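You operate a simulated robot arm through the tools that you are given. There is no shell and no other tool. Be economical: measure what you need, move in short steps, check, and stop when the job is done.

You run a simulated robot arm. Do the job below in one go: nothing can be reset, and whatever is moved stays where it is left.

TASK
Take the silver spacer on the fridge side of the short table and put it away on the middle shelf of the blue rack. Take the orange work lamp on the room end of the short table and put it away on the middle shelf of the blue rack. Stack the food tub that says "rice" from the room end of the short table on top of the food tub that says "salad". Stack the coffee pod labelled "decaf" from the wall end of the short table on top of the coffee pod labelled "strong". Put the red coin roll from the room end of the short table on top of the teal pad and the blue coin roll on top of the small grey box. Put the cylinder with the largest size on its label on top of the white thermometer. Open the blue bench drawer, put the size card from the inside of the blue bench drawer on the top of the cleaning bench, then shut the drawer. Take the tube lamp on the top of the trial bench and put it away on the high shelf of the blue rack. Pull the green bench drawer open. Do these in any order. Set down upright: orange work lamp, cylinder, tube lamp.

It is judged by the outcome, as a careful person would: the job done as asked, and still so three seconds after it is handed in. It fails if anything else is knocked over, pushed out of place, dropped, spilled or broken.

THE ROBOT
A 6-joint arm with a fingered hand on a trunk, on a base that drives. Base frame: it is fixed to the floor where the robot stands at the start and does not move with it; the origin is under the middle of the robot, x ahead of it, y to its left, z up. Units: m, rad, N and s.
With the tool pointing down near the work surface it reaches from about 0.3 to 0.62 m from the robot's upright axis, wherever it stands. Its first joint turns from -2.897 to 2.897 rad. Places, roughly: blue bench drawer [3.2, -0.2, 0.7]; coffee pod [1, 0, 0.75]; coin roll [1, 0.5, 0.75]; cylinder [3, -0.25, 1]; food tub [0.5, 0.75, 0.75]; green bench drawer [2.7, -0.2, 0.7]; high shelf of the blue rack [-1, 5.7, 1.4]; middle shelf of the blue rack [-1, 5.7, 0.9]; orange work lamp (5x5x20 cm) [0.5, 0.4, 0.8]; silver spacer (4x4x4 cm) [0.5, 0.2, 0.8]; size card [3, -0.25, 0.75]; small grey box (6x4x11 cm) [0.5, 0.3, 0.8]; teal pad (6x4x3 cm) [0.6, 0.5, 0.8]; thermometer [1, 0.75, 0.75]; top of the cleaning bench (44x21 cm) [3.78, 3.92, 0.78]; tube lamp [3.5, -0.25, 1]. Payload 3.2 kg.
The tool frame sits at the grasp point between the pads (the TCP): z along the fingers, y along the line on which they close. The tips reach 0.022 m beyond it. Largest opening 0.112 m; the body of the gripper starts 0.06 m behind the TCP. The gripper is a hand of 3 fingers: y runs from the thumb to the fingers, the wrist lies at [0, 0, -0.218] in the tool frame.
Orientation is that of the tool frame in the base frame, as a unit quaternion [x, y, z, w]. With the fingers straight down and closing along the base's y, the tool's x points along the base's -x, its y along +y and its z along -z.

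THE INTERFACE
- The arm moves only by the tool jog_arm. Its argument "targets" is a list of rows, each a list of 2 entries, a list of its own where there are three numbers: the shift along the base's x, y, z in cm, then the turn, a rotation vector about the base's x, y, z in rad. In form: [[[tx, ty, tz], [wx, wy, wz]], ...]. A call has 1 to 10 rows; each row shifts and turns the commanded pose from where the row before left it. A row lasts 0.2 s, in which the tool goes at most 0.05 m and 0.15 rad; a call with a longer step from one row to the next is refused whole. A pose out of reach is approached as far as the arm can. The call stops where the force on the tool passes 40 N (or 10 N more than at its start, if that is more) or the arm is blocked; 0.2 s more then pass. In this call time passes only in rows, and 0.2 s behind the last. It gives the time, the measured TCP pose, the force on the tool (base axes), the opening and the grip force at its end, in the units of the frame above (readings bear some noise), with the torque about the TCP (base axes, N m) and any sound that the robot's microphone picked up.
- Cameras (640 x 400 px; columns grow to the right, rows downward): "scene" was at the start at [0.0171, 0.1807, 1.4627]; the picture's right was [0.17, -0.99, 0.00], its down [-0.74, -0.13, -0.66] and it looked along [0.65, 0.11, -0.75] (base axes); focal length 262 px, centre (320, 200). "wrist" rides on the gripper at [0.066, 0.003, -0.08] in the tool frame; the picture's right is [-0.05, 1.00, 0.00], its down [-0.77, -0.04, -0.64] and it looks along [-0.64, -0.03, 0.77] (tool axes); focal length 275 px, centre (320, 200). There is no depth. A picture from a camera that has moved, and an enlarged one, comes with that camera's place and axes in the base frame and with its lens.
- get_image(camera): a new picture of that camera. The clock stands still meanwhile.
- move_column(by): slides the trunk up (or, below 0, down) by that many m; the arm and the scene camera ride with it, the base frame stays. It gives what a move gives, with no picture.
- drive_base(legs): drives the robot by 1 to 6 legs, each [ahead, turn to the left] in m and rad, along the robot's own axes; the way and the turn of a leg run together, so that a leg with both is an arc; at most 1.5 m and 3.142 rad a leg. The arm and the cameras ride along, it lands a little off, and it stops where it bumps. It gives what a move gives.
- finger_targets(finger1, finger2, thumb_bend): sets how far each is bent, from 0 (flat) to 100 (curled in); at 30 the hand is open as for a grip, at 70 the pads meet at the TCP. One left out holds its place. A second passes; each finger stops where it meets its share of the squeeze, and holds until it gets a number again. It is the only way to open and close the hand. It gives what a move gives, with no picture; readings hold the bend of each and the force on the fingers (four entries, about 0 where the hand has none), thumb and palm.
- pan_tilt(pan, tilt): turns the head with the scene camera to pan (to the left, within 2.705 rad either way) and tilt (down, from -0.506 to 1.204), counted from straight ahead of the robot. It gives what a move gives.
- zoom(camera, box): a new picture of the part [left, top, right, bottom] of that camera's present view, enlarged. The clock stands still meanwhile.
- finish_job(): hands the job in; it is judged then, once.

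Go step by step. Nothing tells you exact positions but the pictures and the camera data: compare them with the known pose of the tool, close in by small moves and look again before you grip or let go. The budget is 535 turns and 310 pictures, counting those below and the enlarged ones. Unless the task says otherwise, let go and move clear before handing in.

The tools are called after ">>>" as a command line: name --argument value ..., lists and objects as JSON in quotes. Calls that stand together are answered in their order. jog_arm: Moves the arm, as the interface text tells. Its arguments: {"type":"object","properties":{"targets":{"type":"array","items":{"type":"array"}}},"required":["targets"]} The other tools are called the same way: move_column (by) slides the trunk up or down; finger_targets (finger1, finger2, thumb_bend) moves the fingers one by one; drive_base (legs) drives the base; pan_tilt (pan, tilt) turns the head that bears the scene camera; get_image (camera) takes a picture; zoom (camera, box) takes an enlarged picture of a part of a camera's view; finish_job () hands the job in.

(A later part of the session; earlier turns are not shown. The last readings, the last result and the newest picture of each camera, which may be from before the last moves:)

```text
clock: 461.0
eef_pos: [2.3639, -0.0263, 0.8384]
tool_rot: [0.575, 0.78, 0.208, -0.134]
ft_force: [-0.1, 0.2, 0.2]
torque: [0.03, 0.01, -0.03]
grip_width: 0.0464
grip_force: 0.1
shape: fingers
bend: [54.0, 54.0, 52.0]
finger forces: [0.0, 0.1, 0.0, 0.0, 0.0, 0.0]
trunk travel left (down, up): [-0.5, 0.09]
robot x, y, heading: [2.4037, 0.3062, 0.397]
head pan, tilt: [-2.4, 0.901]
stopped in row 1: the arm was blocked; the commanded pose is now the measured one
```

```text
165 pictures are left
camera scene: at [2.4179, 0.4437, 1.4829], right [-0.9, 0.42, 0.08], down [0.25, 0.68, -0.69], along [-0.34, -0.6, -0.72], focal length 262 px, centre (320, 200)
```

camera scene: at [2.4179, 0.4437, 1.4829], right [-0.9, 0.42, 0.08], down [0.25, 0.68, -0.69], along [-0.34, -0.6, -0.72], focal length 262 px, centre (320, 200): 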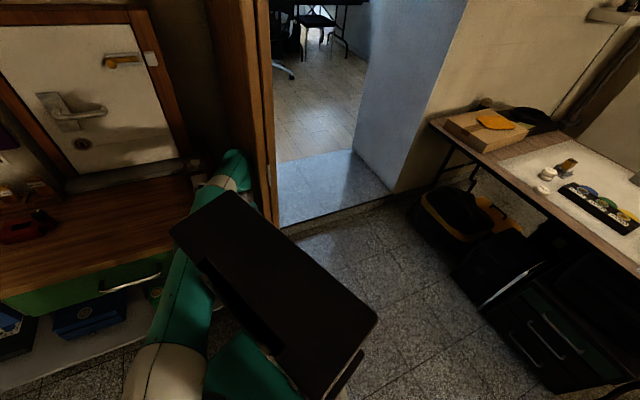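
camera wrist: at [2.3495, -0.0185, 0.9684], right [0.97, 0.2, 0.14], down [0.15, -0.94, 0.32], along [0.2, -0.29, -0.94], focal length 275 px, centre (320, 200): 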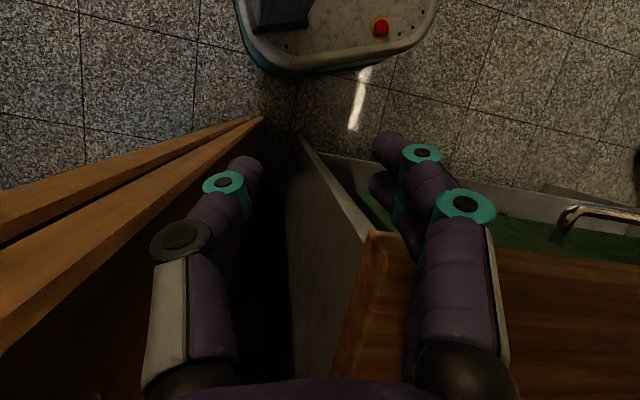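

>>> finger_targets --finger1 54

>>> get_image --camera "wrist"

```text
clock: 462.2
eef_pos: [2.3567, -0.0112, 0.8063]
tool_rot: [0.578, 0.762, 0.232, -0.174]
ft_force: [0.0, 0.2, 1.0]
torque: [-0.02, 0.02, -0.03]
grip_width: 0.0461
grip_force: 0.0
shape: fingers
bend: [54.0, 54.0, 52.0]
finger forces: [0.0, 0.0, 0.1, 0.2, 0.0, 0.1]
trunk travel left (down, up): [-0.5, 0.09]
robot x, y, heading: [2.4059, 0.3077, 0.416]
head pan, tilt: [-2.4, 0.901]
stopped: the arm was blocked; the commanded pose is now the measured one
```

```text
164 pictures are left
camera wrist: at [2.342, -0.0029, 0.9072], right [0.97, 0.19, 0.13], down [0.17, -0.98, 0.11], along [0.14, -0.09, -0.99], focal length 275 px, centre (320, 200)
```

wrist: 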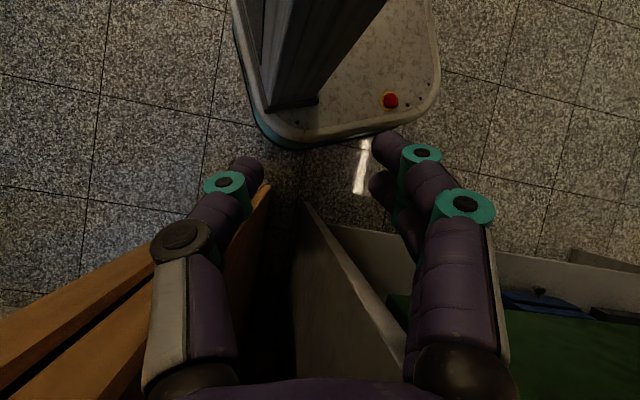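

>>> pan_tilt --pan 2.6 --tilt 1.0

>>> get_image --camera "scene"

```text
clock: 466.1
eef_pos: [2.3582, -0.0112, 0.8035]
tool_rot: [0.578, 0.761, 0.236, -0.176]
ft_force: [-0.3, -0.1, -0.4]
torque: [0.04, -0.01, -0.01]
grip_width: 0.0463
grip_force: 0.1
shape: fingers
bend: [54.0, 54.0, 52.0]
finger forces: [0.0, 0.0, 0.1, 0.1, 0.1, 0.0]
trunk travel left (down, up): [-0.5, 0.09]
robot x, y, heading: [2.3984, 0.3066, 0.406]
head pan, tilt: [2.601, 1.0]
```

```text
163 pictures are left
camera scene: at [2.3758, 0.517, 1.4755], right [0.13, 0.99, -0.06], down [0.77, -0.14, -0.62], along [-0.63, 0.03, -0.78], focal length 262 px, centre (320, 200)
```

scene: 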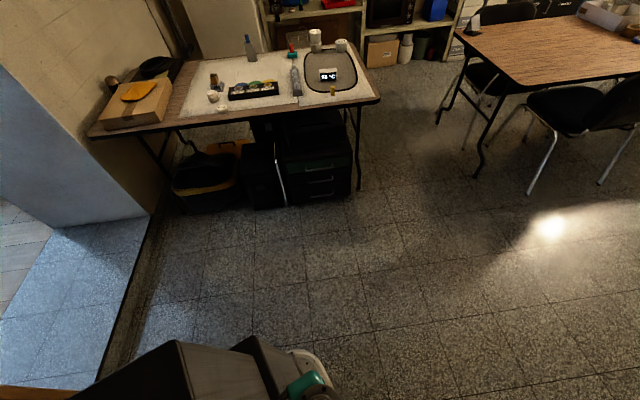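

The base's rear right seems to have ridden onto the door-stop stone. Try driving forward off it.

>>> drive_base --legs '[[0.3, 0]]'

>>> get_image --camera "scene"

```text
clock: 467.2
eef_pos: [2.3707, -0.0029, 0.7358]
tool_rot: [0.563, 0.755, 0.288, -0.176]
ft_force: [0.2, 0.6, -0.7]
torque: [0.02, -0.02, 0.02]
grip_width: 0.0465
grip_force: 0.1
shape: fingers
bend: [54.0, 54.0, 52.0]
finger forces: [0.0, 0.0, 0.0, 0.0, 0.0, 0.0]
trunk travel left (down, up): [-0.5, 0.09]
robot x, y, heading: [2.4547, 0.3255, 0.448]
head pan, tilt: [2.601, 1.0]
stopped in leg 1: the robot was blocked; the commanded pose is now the measured one
```

```text
162 pictures are left
camera scene: at [2.3107, 0.488, 1.4606], right [0.09, 1.0, -0.02], down [0.82, -0.08, -0.57], along [-0.57, 0.03, -0.82], focal length 262 px, centre (320, 200)
```

scene: 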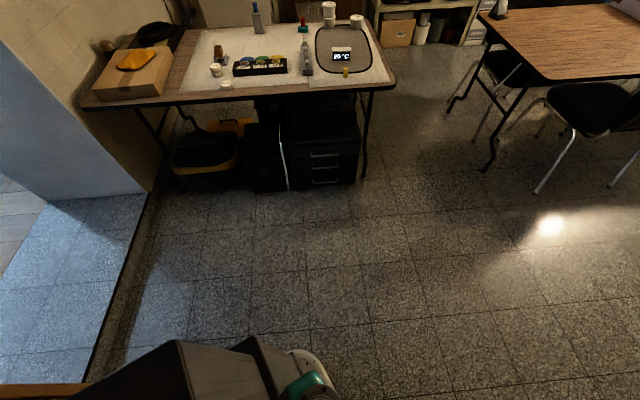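

>>> drive_base --legs '[[0.3, 0]]'

>>> get_image --camera "wrist"

>>> pan_tilt --pan -2.0 --tilt 0.9

>>> get_image --camera "scene"

```text
clock: 468.0
eef_pos: [2.3748, -0.0037, 0.7184]
tool_rot: [0.533, 0.77, 0.307, -0.167]
ft_force: [-0.4, -0.1, 0.1]
torque: [0.0, 0.02, -0.04]
grip_width: 0.0465
grip_force: 0.2
shape: fingers
bend: [54.0, 54.0, 52.0]
finger forces: [0.0, 0.0, 0.1, 0.0, 0.0, 0.0]
trunk travel left (down, up): [-0.5, 0.09]
robot x, y, heading: [2.4665, 0.3386, 0.48]
head pan, tilt: [2.601, 1.0]
stopped in leg 1: the robot was blocked; the commanded pose is now the measured one
```

```text
161 pictures are left
camera wrist: at [2.3465, -0.0085, 0.8193], right [0.94, 0.21, 0.27], down [0.21, -0.98, 0.02], along [0.26, 0.04, -0.96], focal length 275 px, centre (320, 200)
```

wrist: 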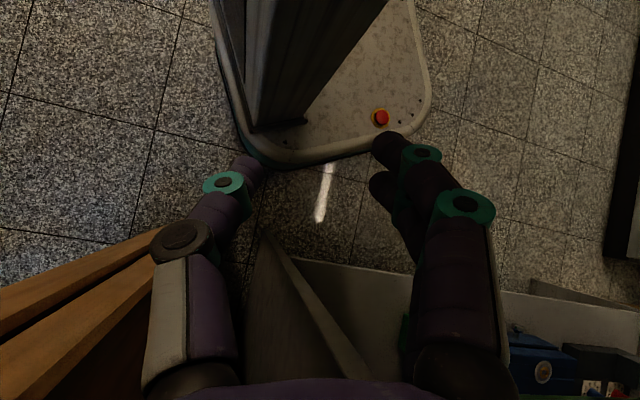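

```text
clock: 471.7
eef_pos: [2.3739, -0.0069, 0.7216]
tool_rot: [0.536, 0.769, 0.305, -0.169]
ft_force: [-0.7, -0.5, -0.3]
torque: [0.0, -0.02, 0.03]
grip_width: 0.0463
grip_force: 0.0
shape: fingers
bend: [54.0, 54.0, 52.0]
finger forces: [0.0, 0.0, 0.1, 0.1, 0.1, 0.1]
trunk travel left (down, up): [-0.5, 0.09]
robot x, y, heading: [2.4683, 0.337, 0.476]
head pan, tilt: [-2.0, 0.901]
```

```text
160 pictures are left
camera scene: at [2.3531, 0.3847, 1.4599], right [-1.0, -0.05, 0.01], down [-0.04, 0.78, -0.62], along [0.02, -0.62, -0.78], focal length 262 px, centre (320, 200)
```

scene: 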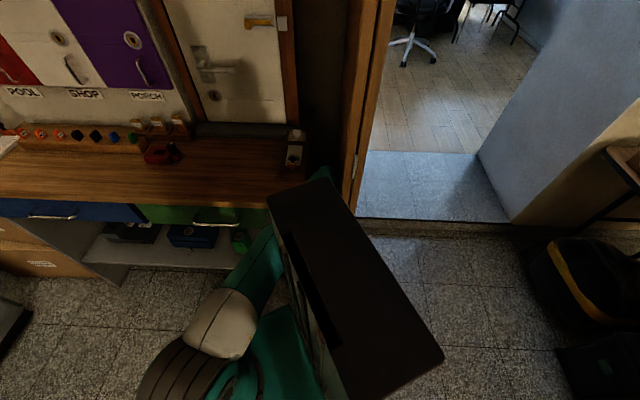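

The robot is level again. Now try to lift and move the hand away from the door.

>>> jog_arm --targets '[[[1, 1, 1], [0, 0, 0]], [[1, 1, 2], [0, 0, 0]]]'

```text
clock: 472.3
eef_pos: [2.3801, 0.0102, 0.7507]
tool_rot: [0.541, 0.765, 0.308, -0.163]
ft_force: [-0.1, -0.4, 0.4]
torque: [0.02, 0.03, 0.03]
grip_width: 0.0464
grip_force: 0.1
shape: fingers
bend: [54.0, 54.0, 52.0]
finger forces: [0.0, 0.0, 0.0, 0.0, 0.1, 0.0]
trunk travel left (down, up): [-0.5, 0.09]
robot x, y, heading: [2.4651, 0.3358, 0.459]
head pan, tilt: [-2.0, 0.901]
```

>>> jog_arm --targets '[[[0.5, 0, 4], [0, 0, 0]], [[0.5, 0, 4], [0, 0, 0]], [[0.5, 0, 4], [0, 0, 0]], [[0.5, 0, 4], [0, 0, 0]]]'

>>> get_image --camera "scene"

```text
clock: 473.3
eef_pos: [2.4032, 0.0113, 0.908]
tool_rot: [0.54, 0.765, 0.309, -0.165]
ft_force: [0.5, 0.0, -0.3]
torque: [0.01, -0.03, 0.01]
grip_width: 0.0464
grip_force: 0.1
shape: fingers
bend: [54.0, 54.0, 52.0]
finger forces: [0.0, 0.0, 0.1, 0.1, 0.1, 0.0]
trunk travel left (down, up): [-0.5, 0.09]
robot x, y, heading: [2.4633, 0.337, 0.46]
head pan, tilt: [-2.0, 0.901]
```

```text
159 pictures are left
camera scene: at [2.3421, 0.3833, 1.4589], right [-1.0, -0.03, 0.0], down [-0.03, 0.78, -0.62], along [0.02, -0.62, -0.78], focal length 262 px, centre (320, 200)
```

scene: 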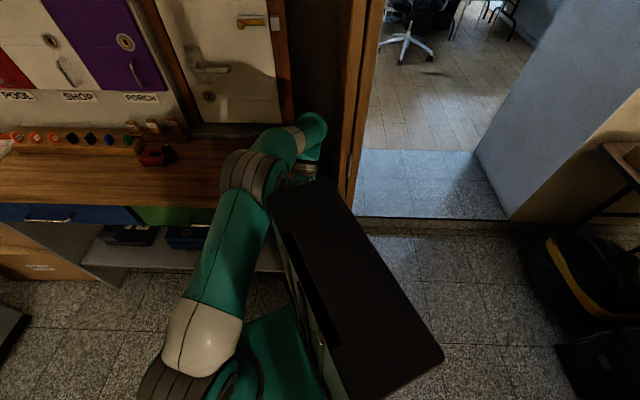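

>>> drive_base --legs '[[0.35, 0]]'

>>> pan_tilt --pan -2.4 --tilt 0.8

>>> get_image --camera "scene"

```text
clock: 475.6
eef_pos: [2.7243, 0.1719, 0.908]
tool_rot: [0.537, 0.767, 0.308, -0.165]
ft_force: [-0.4, 0.1, -0.6]
torque: [0.04, 0.01, -0.01]
grip_width: 0.0464
grip_force: 0.1
shape: fingers
bend: [54.0, 54.0, 52.0]
finger forces: [0.1, 0.0, 0.0, 0.1, 0.1, 0.0]
trunk travel left (down, up): [-0.5, 0.09]
robot x, y, heading: [2.7876, 0.4992, 0.465]
head pan, tilt: [-2.0, 0.901]
```

```text
clock: 476.4
eef_pos: [2.7248, 0.1719, 0.9069]
tool_rot: [0.538, 0.767, 0.308, -0.165]
ft_force: [-0.7, 0.3, -0.5]
torque: [0.02, 0.01, -0.02]
grip_width: 0.0466
grip_force: 0.0
shape: fingers
bend: [54.0, 54.0, 52.0]
finger forces: [0.0, 0.0, 0.0, 0.1, 0.0, 0.1]
trunk travel left (down, up): [-0.5, 0.09]
robot x, y, heading: [2.7916, 0.4968, 0.468]
head pan, tilt: [-2.4, 0.799]
```

```text
158 pictures are left
camera scene: at [2.6311, 0.544, 1.4668], right [-0.94, 0.35, 0.0], down [0.25, 0.67, -0.7], along [-0.25, -0.65, -0.72], focal length 262 px, centre (320, 200)
```

scene: 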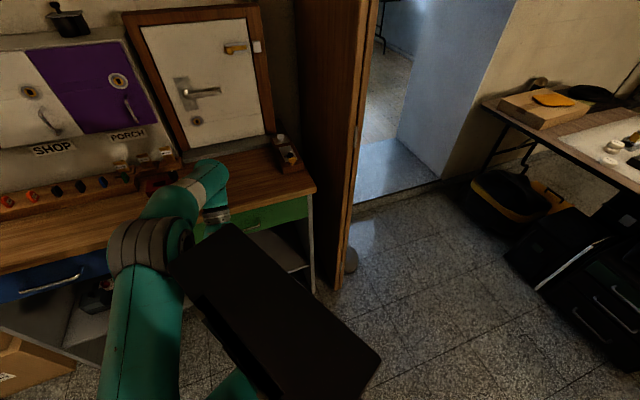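

All looks undisturbed. I square up well away from the bench and put the arm back into a clean pose.

>>> drive_base --legs '[[0.1, 0], [0, -0.465]]'

>>> jog_arm --targets '[[[0, 0, 4], [0, 0, 0]], [[0, 0, 4], [0, 0, 0]]]'

```text
clock: 478.9
eef_pos: [2.6769, 0.2799, 0.9077]
tool_rot: [0.7, 0.622, 0.339, -0.089]
ft_force: [0.2, 0.8, 0.8]
torque: [0.02, -0.01, 0.0]
grip_width: 0.0467
grip_force: 0.0
shape: fingers
bend: [54.0, 54.0, 52.0]
finger forces: [0.0, 0.0, 0.0, 0.1, 0.0, 0.0]
trunk travel left (down, up): [-0.5, 0.09]
robot x, y, heading: [2.8768, 0.5441, 0.009]
head pan, tilt: [-2.4, 0.799]
```

```text
clock: 479.5
eef_pos: [2.7066, 0.2956, 0.9627]
tool_rot: [0.701, 0.622, 0.338, -0.09]
ft_force: [0.3, 0.1, -1.2]
torque: [0.01, -0.05, 0.0]
grip_width: 0.0466
grip_force: 0.1
shape: fingers
bend: [54.0, 54.0, 52.0]
finger forces: [0.0, 0.0, 0.1, 0.0, 0.0, 0.0]
out of reach, approached as far as the arm can: row 1, 2
trunk travel left (down, up): [-0.5, 0.09]
robot x, y, heading: [2.8735, 0.5426, 0.006]
head pan, tilt: [-2.4, 0.799]
```

>>> jog_arm --targets '[[[3.3, -3.4, 0.3], [-0.124, 0.072, 0.023]], [[3.3, -3.4, 0.3], [-0.124, 0.072, 0.023]], [[3.3, -3.4, 0.3], [-0.124, 0.072, 0.023]], [[3.3, -3.4, 0.3], [-0.124, 0.072, 0.023]], [[3.3, -3.4, 0.3], [-0.124, 0.072, 0.023]]]'

>>> get_image --camera "wrist"

```text
clock: 480.7
eef_pos: [2.8681, 0.1297, 0.9787]
tool_rot: [0.706, 0.708, -0.001, 0.001]
ft_force: [0.3, -0.9, 0.5]
torque: [0.02, -0.02, 0.03]
grip_width: 0.0464
grip_force: 0.0
shape: fingers
bend: [54.0, 54.0, 52.0]
finger forces: [0.0, 0.1, 0.0, 0.0, 0.0, 0.0]
trunk travel left (down, up): [-0.5, 0.09]
robot x, y, heading: [2.8771, 0.544, 0.004]
head pan, tilt: [-2.4, 0.799]
```

```text
157 pictures are left
camera wrist: at [2.8715, 0.1949, 1.0579], right [1.0, -0.04, 0.0], down [-0.03, -0.77, 0.64], along [-0.03, -0.64, -0.77], focal length 275 px, centre (320, 200)
```

wrist: 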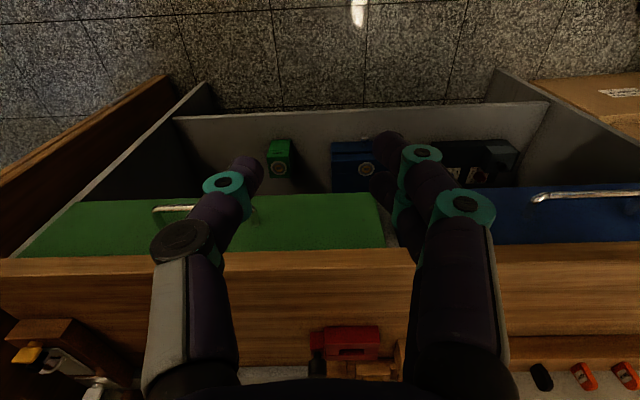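

Now shuffle sideways toward the bench in small zigzags, with the trunk raised.

>>> move_column --by 0.09

>>> drive_base --legs '[[0, -0.36], [0.38, 0], [0, 0.36], [-0.38, 0]]'

>>> drive_base --legs '[[0, -0.36], [0.38, 0], [0, 0.36], [-0.36, 0]]'

```text
clock: 482.0
eef_pos: [2.8688, 0.1299, 1.0678]
tool_rot: [0.706, 0.708, -0.001, -0.001]
ft_force: [0.2, 0.7, 1.0]
torque: [0.03, -0.01, 0.03]
grip_width: 0.0464
grip_force: 0.0
shape: fingers
bend: [54.0, 54.0, 52.0]
finger forces: [0.0, 0.0, 0.0, 0.1, 0.1, 0.0]
trunk travel left (down, up): [-0.59, 0.0]
robot x, y, heading: [2.8768, 0.547, 0.005]
head pan, tilt: [-2.4, 0.799]
```

```text
clock: 488.6
eef_pos: [2.8522, -0.0086, 1.0689]
tool_rot: [0.7, 0.714, 0.0, -0.001]
ft_force: [-0.6, -0.1, 0.7]
torque: [0.03, 0.0, 0.04]
grip_width: 0.0464
grip_force: 0.1
shape: fingers
bend: [54.0, 54.0, 52.0]
finger forces: [0.1, 0.0, 0.0, 0.1, 0.0, 0.0]
trunk travel left (down, up): [-0.59, 0.0]
robot x, y, heading: [2.8566, 0.4035, 0.019]
head pan, tilt: [-2.4, 0.799]
```

```text
clock: 495.2
eef_pos: [2.8441, -0.1431, 1.0677]
tool_rot: [0.697, 0.717, 0.0, -0.001]
ft_force: [0.3, -0.3, -0.7]
torque: [0.04, -0.01, 0.02]
grip_width: 0.0466
grip_force: 0.0
shape: fingers
bend: [54.0, 54.0, 52.0]
finger forces: [0.1, 0.1, 0.1, 0.0, 0.1, 0.0]
trunk travel left (down, up): [-0.59, 0.0]
robot x, y, heading: [2.8417, 0.2693, 0.033]
head pan, tilt: [-2.4, 0.799]
```

>>> get_image --camera "wrist"

>>> pan_tilt --pan -1.5 --tilt 0.7

>>> get_image --camera "scene"

```text
156 pictures are left
camera wrist: at [2.8453, -0.0774, 1.148], right [1.0, -0.02, 0.0], down [-0.01, -0.77, 0.64], along [-0.01, -0.64, -0.77], focal length 275 px, centre (320, 200)
```

wrist: 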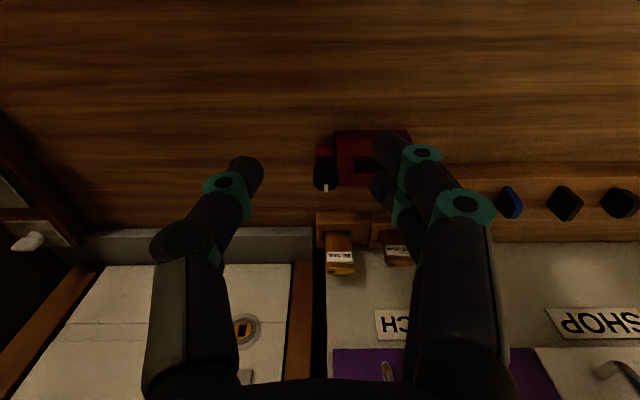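

```text
clock: 496.4
eef_pos: [2.8444, -0.1437, 1.069]
tool_rot: [0.696, 0.718, 0.0, -0.001]
ft_force: [1.1, -0.4, 0.1]
torque: [-0.01, -0.02, -0.02]
grip_width: 0.0464
grip_force: 0.1
shape: fingers
bend: [54.0, 54.0, 52.0]
finger forces: [0.0, 0.0, 0.0, 0.0, 0.0, 0.0]
trunk travel left (down, up): [-0.59, 0.0]
robot x, y, heading: [2.8422, 0.2713, 0.029]
head pan, tilt: [-1.499, 0.7]
```

```text
155 pictures are left
camera scene: at [2.7878, 0.3508, 1.5651], right [-0.99, -0.1, 0.0], down [-0.07, 0.64, -0.76], along [0.08, -0.76, -0.64], focal length 262 px, centre (320, 200)
```

scene: 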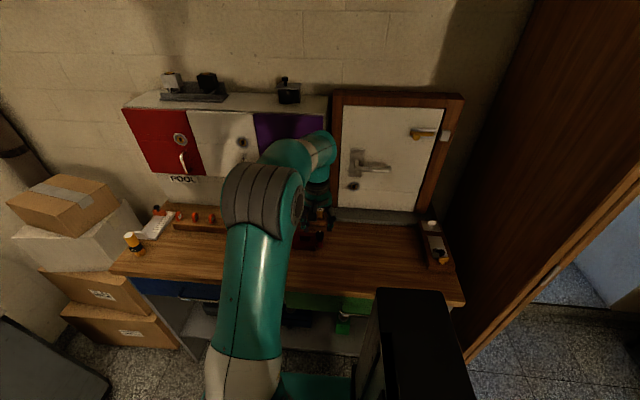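

The 80 mm cylinder's top is at about (2.866, −0.354, 0.947), just in front of the backboard. I approach with the hand pitched 0.3 rad forward.

>>> finger_targets --finger1 50 --finger2 50 --thumb_bend 50

>>> jog_arm --targets '[[[0.7, -2, 0.5], [-0.1, 0, 0]], [[0.7, -2, 0.5], [-0.1, 0, 0]], [[0.7, -2, 0], [-0.1, 0, 0]], [[0, -4, 0], [0, 0, 0]], [[0, -4, -0.5], [0, 0, 0]]]'

>>> get_image --camera "wrist"

```text
clock: 497.4
eef_pos: [2.8464, -0.1429, 1.0676]
tool_rot: [0.697, 0.717, -0.001, 0.0]
ft_force: [0.0, -0.2, -0.7]
torque: [0.01, 0.0, 0.0]
grip_width: 0.0543
grip_force: 0.1
shape: fingers
bend: [50.0, 50.0, 50.0]
finger forces: [0.1, 0.1, 0.0, 0.0, 0.0, 0.0]
trunk travel left (down, up): [-0.59, 0.0]
robot x, y, heading: [2.8473, 0.2709, 0.033]
head pan, tilt: [-1.499, 0.7]
```

```text
clock: 498.6
eef_pos: [2.8636, -0.2833, 1.0707]
tool_rot: [0.689, 0.71, -0.107, 0.103]
ft_force: [-0.5, -0.8, -0.4]
torque: [-0.01, -0.01, 0.02]
grip_width: 0.0548
grip_force: 0.1
shape: fingers
bend: [50.0, 50.0, 50.0]
finger forces: [0.0, 0.1, 0.0, 0.0, 0.0, 0.1]
trunk travel left (down, up): [-0.59, 0.0]
robot x, y, heading: [2.8436, 0.2699, 0.029]
head pan, tilt: [-1.499, 0.7]
```

```text
154 pictures are left
camera wrist: at [2.8644, -0.1964, 1.1276], right [1.0, -0.02, 0.0], down [-0.01, -0.55, 0.83], along [-0.01, -0.83, -0.55], focal length 275 px, centre (320, 200)
```

wrist: 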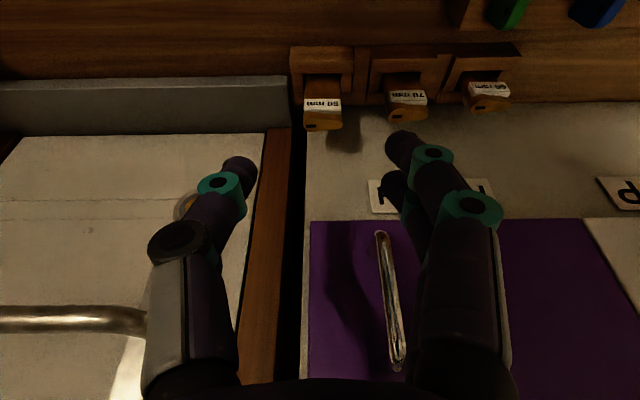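

>>> jog_arm --targets '[[[0.1, 0, 0], [-0.14, 0, 0]], [[0.1, -1.2, -3], [0, 0, 0]], [[0, -1.6, -3.5], [0, 0, 0]]]'

>>> get_image --camera "wrist"

```text
clock: 499.4
eef_pos: [2.8686, -0.3108, 1.0072]
tool_rot: [0.68, 0.7, -0.157, 0.151]
ft_force: [-0.4, 0.4, 0.4]
torque: [-0.02, 0.02, -0.01]
grip_width: 0.0547
grip_force: 0.1
shape: fingers
bend: [50.0, 50.0, 50.0]
finger forces: [0.0, 0.0, 0.1, 0.0, 0.0, 0.1]
trunk travel left (down, up): [-0.59, 0.0]
robot x, y, heading: [2.8421, 0.2712, 0.034]
head pan, tilt: [-1.499, 0.7]
```

```text
153 pictures are left
camera wrist: at [2.8691, -0.2175, 1.0509], right [1.0, -0.02, 0.01], down [-0.01, -0.43, 0.9], along [-0.01, -0.9, -0.43], focal length 275 px, centre (320, 200)
```

wrist: 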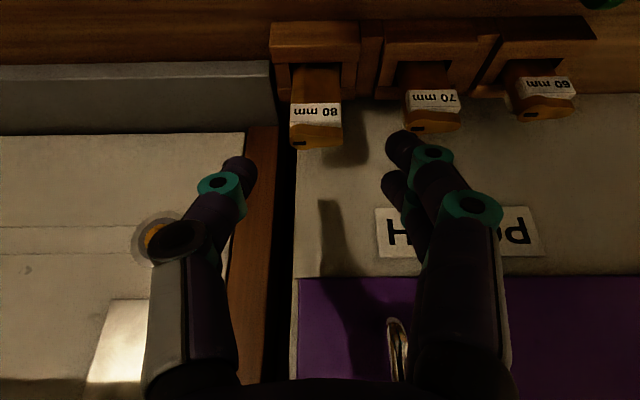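

>>> jog_arm --targets '[[[-0.3, -1.8, -3.5], [0, 0, 0]], [[0, -1.8, -3.0], [0, 0, 0]]]'

>>> get_image --camera "wrist"

```text
clock: 500.0
eef_pos: [2.8652, -0.3497, 0.9428]
tool_rot: [0.68, 0.7, -0.157, 0.151]
ft_force: [1.0, -1.0, -0.1]
torque: [-0.02, 0.0, 0.0]
grip_width: 0.0544
grip_force: 0.0
shape: fingers
bend: [50.0, 50.0, 50.0]
finger forces: [0.0, 0.1, 0.0, 0.0, 0.1, 0.0]
trunk travel left (down, up): [-0.59, 0.0]
robot x, y, heading: [2.8485, 0.2718, 0.035]
head pan, tilt: [-1.499, 0.7]
```

```text
152 pictures are left
camera wrist: at [2.8668, -0.255, 0.9861], right [1.0, -0.02, 0.01], down [-0.01, -0.43, 0.9], along [-0.01, -0.9, -0.43], focal length 275 px, centre (320, 200)
```

wrist: 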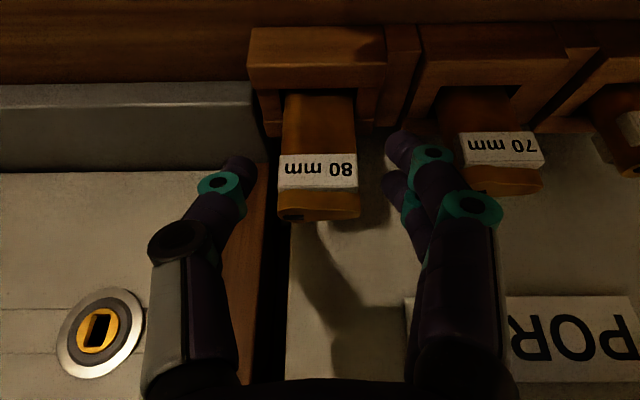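

>>> jog_arm --targets '[[[0.1, -0.2, -1.6], [0, 0, 0]]]'

>>> finger_targets --finger1 75 --finger2 75 --thumb_bend 75

>>> get_image --camera "wrist"

```text
clock: 500.4
eef_pos: [2.8665, -0.3498, 0.9263]
tool_rot: [0.68, 0.7, -0.157, 0.152]
ft_force: [0.0, 0.3, 0.3]
torque: [0.01, -0.01, 0.0]
grip_width: 0.0547
grip_force: 0.1
shape: fingers
bend: [50.0, 50.0, 50.0]
finger forces: [0.0, 0.1, 0.0, 0.0, 0.0, 0.0]
trunk travel left (down, up): [-0.59, 0.0]
robot x, y, heading: [2.8463, 0.2697, 0.03]
head pan, tilt: [-1.499, 0.7]
```

```text
clock: 501.4
eef_pos: [2.8676, -0.3506, 0.9266]
tool_rot: [0.68, 0.7, -0.156, 0.151]
ft_force: [-0.7, 0.8, -0.7]
torque: [0.09, 0.04, -0.01]
grip_width: 0.0246
grip_force: 17.7
shape: fingers
bend: [67.0, 70.0, 65.0]
finger forces: [9.6, 9.6, 0.0, 0.0, 16.2, 0.1]
trunk travel left (down, up): [-0.59, 0.0]
robot x, y, heading: [2.8477, 0.272, 0.031]
head pan, tilt: [-1.499, 0.7]
```

```text
151 pictures are left
camera wrist: at [2.8675, -0.256, 0.9702], right [1.0, -0.02, 0.01], down [-0.01, -0.43, 0.9], along [-0.01, -0.9, -0.43], focal length 275 px, centre (320, 200)
```

wrist: 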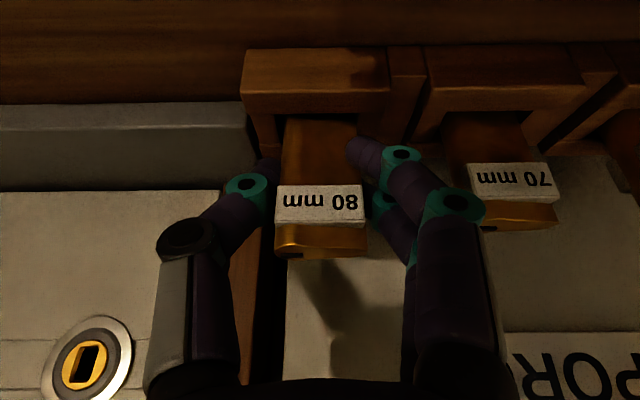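

Gripped at 17 N. Lift straight up slowly out of its holder.

>>> jog_arm --targets '[[[0, 0, 1.5], [0, 0, 0]], [[0, 0, 2], [0, 0, 0]], [[0, 0, 2], [0, 0, 0]]]'

>>> get_image --camera "wrist"

```text
clock: 502.2
eef_pos: [2.8669, -0.3487, 0.9817]
tool_rot: [0.68, 0.7, -0.157, 0.151]
ft_force: [-0.8, -0.6, -2.5]
torque: [0.0, -0.01, -0.02]
grip_width: 0.025
grip_force: 17.8
shape: fingers
bend: [67.0, 71.0, 65.0]
finger forces: [10.0, 9.0, 0.0, 0.0, 15.7, 0.0]
trunk travel left (down, up): [-0.59, 0.0]
robot x, y, heading: [2.8466, 0.2674, 0.033]
head pan, tilt: [-1.499, 0.7]
```

```text
150 pictures are left
camera wrist: at [2.8675, -0.2557, 1.0263], right [1.0, -0.02, 0.01], down [-0.01, -0.43, 0.9], along [-0.01, -0.9, -0.43], focal length 275 px, centre (320, 200)
```

wrist: 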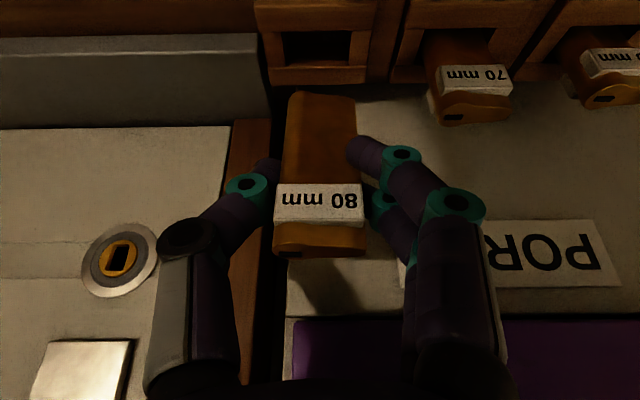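

>>> jog_arm --targets '[[[0, 2, 1.5], [0, 0, 0]], [[0, 4, 1.5], [0, 0, 0]], [[0, 4, 1], [0, 0, 0]], [[0, 4, 1], [0, 0, 0]], [[0, 3, 1], [0, 0, 0]]]'

>>> get_image --camera "wrist"

```text
clock: 503.4
eef_pos: [2.866, -0.18, 1.0417]
tool_rot: [0.68, 0.7, -0.157, 0.151]
ft_force: [0.2, -0.4, -1.7]
torque: [0.04, 0.01, 0.01]
grip_width: 0.0247
grip_force: 16.6
shape: fingers
bend: [67.0, 71.0, 65.0]
finger forces: [9.7, 8.8, 0.0, 0.0, 15.5, 0.0]
trunk travel left (down, up): [-0.59, 0.0]
robot x, y, heading: [2.8428, 0.2712, 0.029]
head pan, tilt: [-1.499, 0.7]
```

```text
149 pictures are left
camera wrist: at [2.8673, -0.086, 1.0852], right [1.0, -0.02, 0.01], down [-0.01, -0.43, 0.9], along [-0.01, -0.9, -0.43], focal length 275 px, centre (320, 200)
```

wrist: 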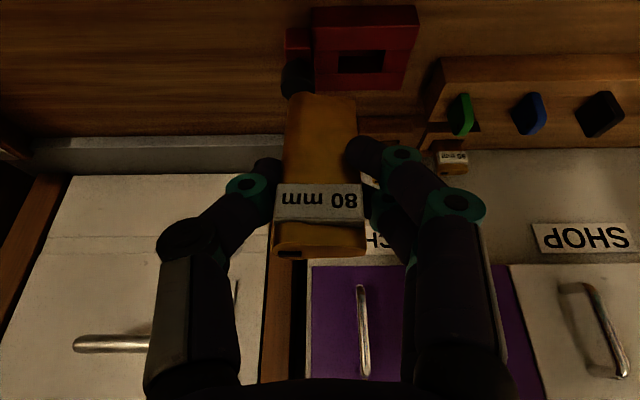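

Held well. Shuffle back out the same way, then go round to the thermometer from the table's far side.

>>> drive_base --legs '[[0.36, 0], [0, -0.38], [-0.4, 0], [0, -1.2]]'

>>> pan_tilt --pan -1.2 --tilt 0.7

>>> get_image --camera "scene"

```text
clock: 511.9
eef_pos: [2.377, 0.4105, 1.0414]
tool_rot: [0.976, 0.002, -0.216, -0.007]
ft_force: [-0.1, 0.1, -1.8]
torque: [0.02, 0.0, 0.02]
grip_width: 0.0175
grip_force: 15.0
shape: fingers
bend: [71.0, 72.0, 66.0]
finger forces: [8.1, 10.1, 0.1, 0.1, 12.5, 0.0]
trunk travel left (down, up): [-0.59, 0.0]
robot x, y, heading: [2.8306, 0.4185, -1.568]
head pan, tilt: [-1.499, 0.7]
```

```text
clock: 512.7
eef_pos: [2.3772, 0.4109, 1.0406]
tool_rot: [0.976, 0.002, -0.217, -0.006]
ft_force: [0.1, -0.5, -1.6]
torque: [0.01, -0.02, 0.02]
grip_width: 0.0176
grip_force: 16.0
shape: fingers
bend: [71.0, 72.0, 66.0]
finger forces: [8.0, 10.1, 0.1, 0.0, 12.5, 0.1]
trunk travel left (down, up): [-0.59, 0.0]
robot x, y, heading: [2.8313, 0.4213, -1.567]
head pan, tilt: [-1.201, 0.7]
```

```text
148 pictures are left
camera scene: at [2.915, 0.4524, 1.5651], right [-0.37, 0.93, 0.0], down [0.6, 0.24, -0.76], along [-0.71, -0.28, -0.64], focal length 262 px, centre (320, 200)
```

scene: 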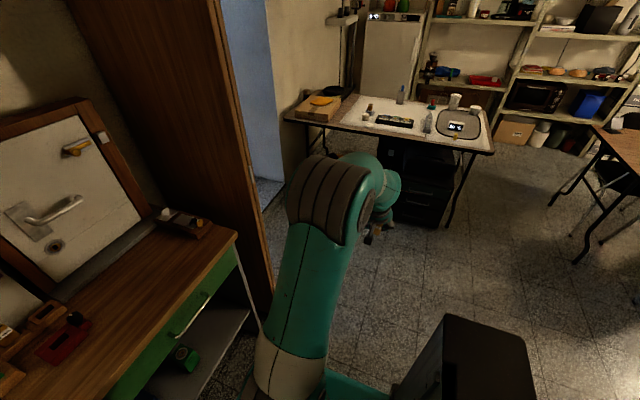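

>>> get_image --camera "wrist"

```text
147 pictures are left
camera wrist: at [2.4709, 0.4063, 1.085], right [-0.04, -1.0, 0.01], down [-0.43, 0.02, 0.9], along [-0.9, 0.04, -0.43], focal length 275 px, centre (320, 200)
```

wrist: 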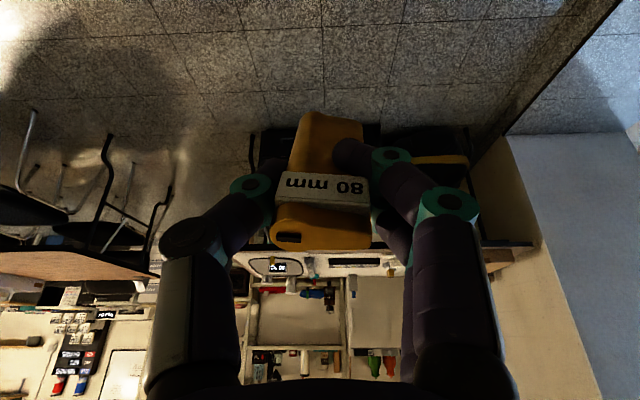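

The cylinder turned a bit in the grip; tighten it and look again.

>>> finger_targets --finger1 95 --finger2 95 --thumb_bend 95

>>> get_image --camera "wrist"

```text
clock: 513.7
eef_pos: [2.377, 0.4107, 1.0404]
tool_rot: [0.976, 0.002, -0.218, -0.007]
ft_force: [0.1, -0.7, -1.9]
torque: [-0.02, -0.02, 0.0]
grip_width: 0.016
grip_force: 31.0
shape: fingers
bend: [73.0, 75.0, 65.0]
finger forces: [17.6, 21.7, 0.1, 0.0, 23.6, 0.0]
trunk travel left (down, up): [-0.59, 0.0]
robot x, y, heading: [2.827, 0.4196, -1.568]
head pan, tilt: [-1.201, 0.7]
```

```text
146 pictures are left
camera wrist: at [2.4709, 0.4063, 1.085], right [-0.04, -1.0, 0.01], down [-0.43, 0.02, 0.9], along [-0.9, 0.04, -0.43], focal length 275 px, centre (320, 200)
```

wrist: 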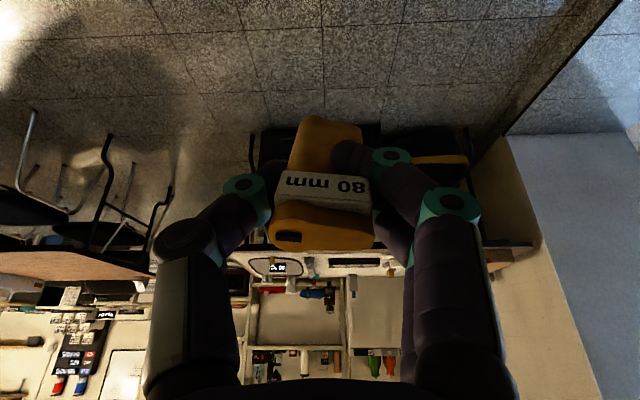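

>>> drive_base --legs '[[-0.87, 0], [0, 1.568], [-1.29, 0]]'

>>> get_image --camera "wrist"

```text
clock: 528.2
eef_pos: [1.5602, 0.7984, 1.041]
tool_rot: [0.683, 0.697, -0.157, 0.15]
ft_force: [0.2, 0.0, -2.3]
torque: [0.03, 0.0, 0.02]
grip_width: 0.016
grip_force: 29.4
shape: fingers
bend: [73.0, 75.0, 65.0]
finger forces: [15.4, 19.5, 0.1, 0.0, 22.9, 0.0]
trunk travel left (down, up): [-0.59, 0.0]
robot x, y, heading: [1.545, 1.2488, 0.02]
head pan, tilt: [-1.201, 0.7]
```

```text
145 pictures are left
camera wrist: at [1.5626, 0.8928, 1.085], right [1.0, -0.03, 0.01], down [-0.02, -0.43, 0.9], along [-0.02, -0.9, -0.43], focal length 275 px, centre (320, 200)
```

wrist: 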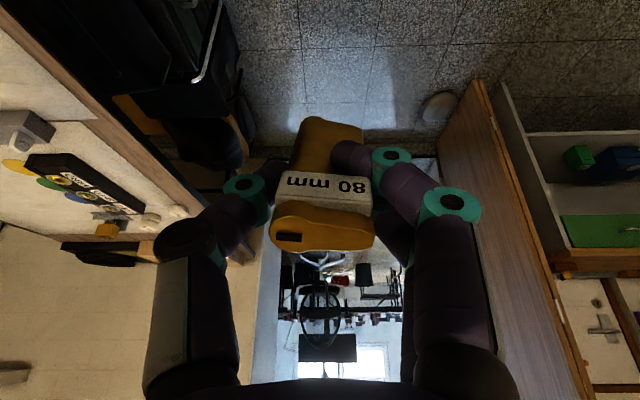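

>>> drive_base --legs '[[0, -1.59], [0.48, 0]]'

>>> get_image --camera "wrist"

>>> pan_tilt --pan -1.1 --tilt 0.8

>>> get_image --camera "scene"

```text
clock: 534.9
eef_pos: [1.0898, 0.7692, 1.0413]
tool_rot: [0.976, -0.006, -0.217, -0.007]
ft_force: [-0.1, -0.5, -2.1]
torque: [0.01, -0.04, 0.02]
grip_width: 0.0152
grip_force: 27.7
shape: fingers
bend: [73.0, 75.0, 65.0]
finger forces: [14.4, 18.9, 0.0, 0.0, 22.0, 0.0]
trunk travel left (down, up): [-0.59, 0.0]
robot x, y, heading: [1.5391, 0.773, -1.578]
head pan, tilt: [-1.201, 0.7]
```

```text
144 pictures are left
camera wrist: at [1.1827, 0.7643, 1.085], right [-0.06, -1.0, 0.01], down [-0.43, 0.03, 0.9], along [-0.9, 0.05, -0.43], focal length 275 px, centre (320, 200)
```

wrist: 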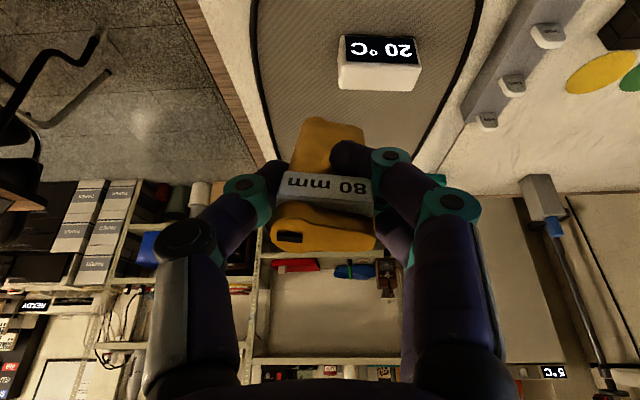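

```text
clock: 535.6
eef_pos: [1.0886, 0.7703, 1.0405]
tool_rot: [0.976, -0.008, -0.217, -0.01]
ft_force: [1.1, 0.8, -1.3]
torque: [-0.02, -0.03, 0.03]
grip_width: 0.0151
grip_force: 27.7
shape: fingers
bend: [73.0, 75.0, 65.0]
finger forces: [14.5, 19.0, 0.0, 0.1, 22.0, 0.0]
trunk travel left (down, up): [-0.59, 0.0]
robot x, y, heading: [1.5369, 0.7755, -1.585]
head pan, tilt: [-1.1, 0.799]
```

```text
143 pictures are left
camera scene: at [1.6347, 0.7965, 1.5569], right [-0.44, 0.9, 0.0], down [0.64, 0.32, -0.7], along [-0.63, -0.31, -0.72], focal length 262 px, centre (320, 200)
```

scene: 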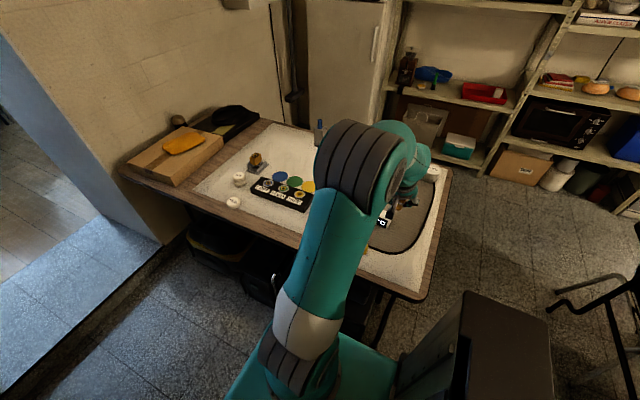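

Thermometer is near (0.925, 0.70). Move closer, reducing the hand pitch to bring the cylinder upright.

>>> jog_arm --targets '[[[-3, -2, -1], [0, -0.09, 0]], [[-3, -2, -1.5], [0, -0.09, 0]], [[-3, -1.5, -1.5], [0, 0, 0]], [[-3, -1.5, -2], [0, 0, 0]]]'

>>> get_image --camera "wrist"

>>> zoom --camera "scene" --box '[340, 130, 460, 270]'

```text
clock: 536.6
eef_pos: [0.9694, 0.7001, 0.9796]
tool_rot: [0.992, -0.006, -0.128, -0.009]
ft_force: [0.1, 0.8, -2.1]
torque: [-0.02, -0.01, -0.01]
grip_width: 0.0145
grip_force: 29.0
shape: fingers
bend: [73.0, 75.0, 66.0]
finger forces: [15.9, 20.9, 0.1, 0.1, 21.0, 0.0]
trunk travel left (down, up): [-0.59, 0.0]
robot x, y, heading: [1.5416, 0.7755, -1.584]
head pan, tilt: [-1.1, 0.799]
```

```text
142 pictures are left
camera wrist: at [1.0529, 0.6941, 1.0398], right [-0.06, -1.0, -0.01], down [-0.58, 0.03, 0.81], along [-0.81, 0.05, -0.59], focal length 275 px, centre (320, 200)
```

wrist: 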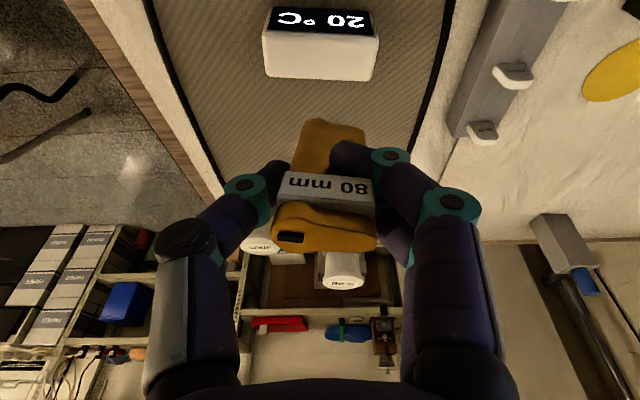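

```text
2.86 times, centred on (400, 200) of scene
camera zoom: at [1.6336, 0.7962, 1.557], right [-0.44, 0.9, 0.0], down [0.64, 0.32, -0.7], along [-0.62, -0.31, -0.72], focal length 748 px, centre (91, 200)
```

zoom: 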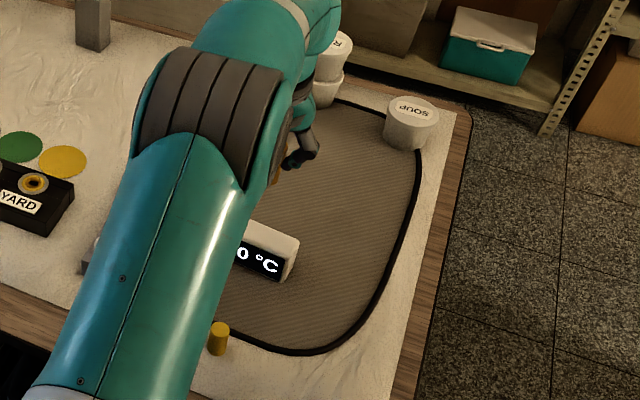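

>>> jog_arm --targets '[[[-2.2, 0.2, -2], [0.06, -0.07, 0]], [[-2.2, 0.1, -2], [0, 0, 0]]]'

>>> get_image --camera "wrist"

>>> pan_tilt --pan -1.5 --tilt 0.8

>>> get_image --camera "scene"

```text
clock: 537.2
eef_pos: [0.9406, 0.7013, 0.9391]
tool_rot: [0.995, -0.004, -0.094, -0.04]
ft_force: [0.2, 0.6, -1.2]
torque: [-0.02, -0.02, -0.01]
grip_width: 0.0142
grip_force: 27.1
shape: fingers
bend: [73.0, 75.0, 66.0]
finger forces: [14.3, 18.9, 0.1, 0.1, 20.7, 0.0]
out of reach, approached as far as the arm can: row 2
trunk travel left (down, up): [-0.59, 0.0]
robot x, y, heading: [1.5429, 0.7704, -1.583]
head pan, tilt: [-1.1, 0.799]
```

```text
140 pictures are left
camera wrist: at [1.0201, 0.6916, 1.0045], right [-0.06, -1.0, -0.07], down [-0.64, -0.02, 0.77], along [-0.77, 0.09, -0.63], focal length 275 px, centre (320, 200)
```

wrist: 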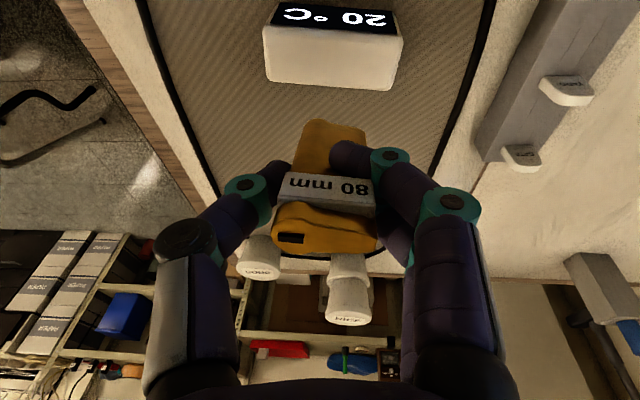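

```text
clock: 538.0
eef_pos: [0.9397, 0.7008, 0.9396]
tool_rot: [0.995, -0.003, -0.094, -0.039]
ft_force: [-0.6, -0.3, -1.3]
torque: [0.02, 0.0, -0.04]
grip_width: 0.0142
grip_force: 27.2
shape: fingers
bend: [73.0, 75.0, 66.0]
finger forces: [14.3, 18.9, 0.0, 0.0, 20.6, 0.0]
trunk travel left (down, up): [-0.59, 0.0]
robot x, y, heading: [1.5396, 0.7759, -1.584]
head pan, tilt: [-1.499, 0.799]
```

```text
139 pictures are left
camera scene: at [1.6264, 0.8274, 1.5569], right [-0.06, 1.0, 0.0], down [0.72, 0.04, -0.7], along [-0.7, -0.04, -0.72], focal length 262 px, centre (320, 200)
```

scene: 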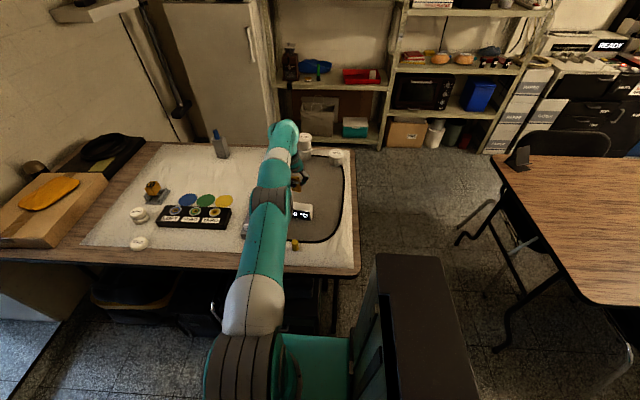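

>>> jog_arm --targets '[[[0, 0.3, -2], [0, 0, 0]], [[-0.7, 0.3, -2], [0, 0, 0]], [[-0.7, 0, -0.5], [0, 0, 0]]]'

>>> get_image --camera "wrist"

>>> zoom --camera "scene" --box '[260, 120, 360, 240]'

```text
clock: 538.9
eef_pos: [0.9403, 0.7052, 0.8949]
tool_rot: [0.995, -0.002, -0.094, -0.04]
ft_force: [-1.0, 0.4, -2.0]
torque: [-0.02, -0.03, -0.01]
grip_width: 0.0142
grip_force: 28.4
shape: fingers
bend: [73.0, 75.0, 66.0]
finger forces: [15.7, 20.5, 0.0, 0.1, 20.3, 0.0]
out of reach, approached as far as the arm can: row 2, 3
trunk travel left (down, up): [-0.59, 0.0]
robot x, y, heading: [1.5433, 0.7731, -1.581]
head pan, tilt: [-1.499, 0.799]
```

```text
138 pictures are left
camera wrist: at [1.0178, 0.6951, 0.9601], right [-0.06, -1.0, -0.07], down [-0.64, -0.02, 0.77], along [-0.77, 0.09, -0.63], focal length 275 px, centre (320, 200)
```

wrist: 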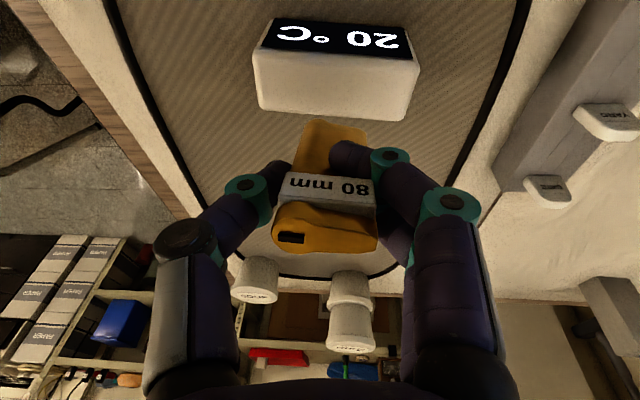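

```text
3.33 times, centred on (310, 180) of scene
camera zoom: at [1.6264, 0.8274, 1.5569], right [-0.06, 1.0, 0.0], down [0.72, 0.04, -0.7], along [-0.7, -0.04, -0.72], focal length 872 px, centre (353, 267)
```

zoom: 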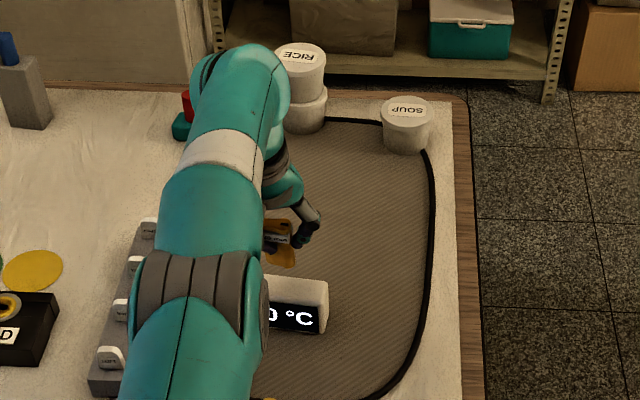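

Cylinder's bottom is right above the thermometer. Lower straight down gradually.

>>> jog_arm --targets '[[[0, -0.1, -1.5], [0, 0, 0]], [[0, 0, -1], [0, 0, 0]]]'

>>> get_image --camera "wrist"

>>> zoom --camera "scene" --box '[270, 150, 350, 230]'

```text
clock: 539.5
eef_pos: [0.9381, 0.7038, 0.8695]
tool_rot: [0.995, -0.002, -0.095, -0.04]
ft_force: [0.2, 0.5, -1.8]
torque: [-0.01, 0.01, -0.02]
grip_width: 0.0139
grip_force: 28.6
shape: fingers
bend: [73.0, 75.0, 66.0]
finger forces: [16.4, 21.3, 0.0, 0.1, 20.2, 0.1]
trunk travel left (down, up): [-0.59, 0.0]
robot x, y, heading: [1.5415, 0.7711, -1.588]
head pan, tilt: [-1.499, 0.799]
```

```text
136 pictures are left
camera wrist: at [1.0181, 0.695, 0.9351], right [-0.06, -1.0, -0.07], down [-0.64, -0.02, 0.77], along [-0.77, 0.09, -0.63], focal length 275 px, centre (320, 200)
```

wrist: 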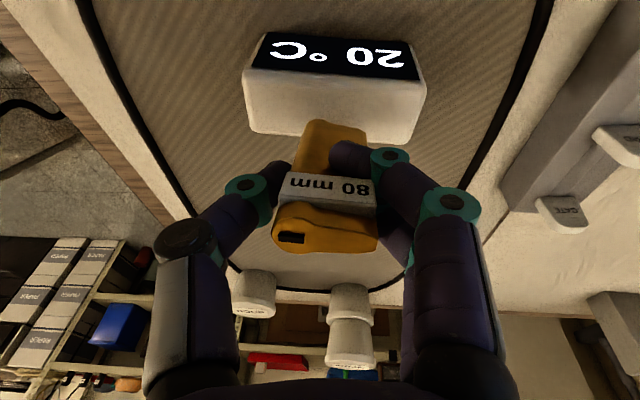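

```text
5.00 times, centred on (310, 190) of scene
camera zoom: at [1.6264, 0.8275, 1.5569], right [-0.06, 1.0, 0.0], down [0.72, 0.04, -0.7], along [-0.7, -0.04, -0.72], focal length 1308 px, centre (370, 250)
```

zoom: 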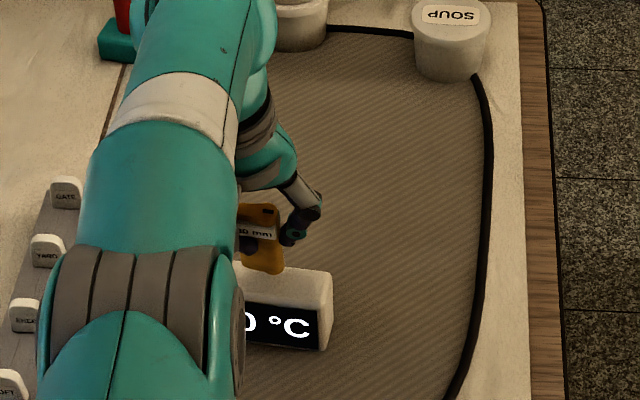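

>>> jog_arm --targets '[[[0, 0, -0.6], [0, 0, 0]], [[0, 0, -0.3], [0, 0, 0]]]'

>>> jog_arm --targets '[[[0, 0, -0.2], [0, 0, 0]], [[0, 0, -0.2], [0, 0, 0]]]'

```text
clock: 540.0
eef_pos: [0.9398, 0.7047, 0.8609]
tool_rot: [0.995, -0.002, -0.095, -0.04]
ft_force: [-0.5, -0.5, -1.8]
torque: [0.01, -0.02, 0.0]
grip_width: 0.014
grip_force: 28.9
shape: fingers
bend: [73.0, 75.0, 66.0]
finger forces: [16.9, 21.7, 0.0, 0.0, 20.1, 0.1]
trunk travel left (down, up): [-0.59, 0.0]
robot x, y, heading: [1.5396, 0.7728, -1.59]
head pan, tilt: [-1.499, 0.799]
```

```text
clock: 540.6
eef_pos: [0.9408, 0.7037, 0.8586]
tool_rot: [0.995, -0.002, -0.095, -0.04]
ft_force: [0.7, -0.5, 8.0]
torque: [0.05, 0.05, 0.02]
grip_width: 0.0135
grip_force: 33.7
shape: fingers
bend: [74.0, 76.0, 66.0]
finger forces: [18.7, 24.9, 0.0, 0.0, 22.8, 0.0]
trunk travel left (down, up): [-0.59, 0.0]
robot x, y, heading: [1.5406, 0.7712, -1.584]
head pan, tilt: [-1.499, 0.799]
```

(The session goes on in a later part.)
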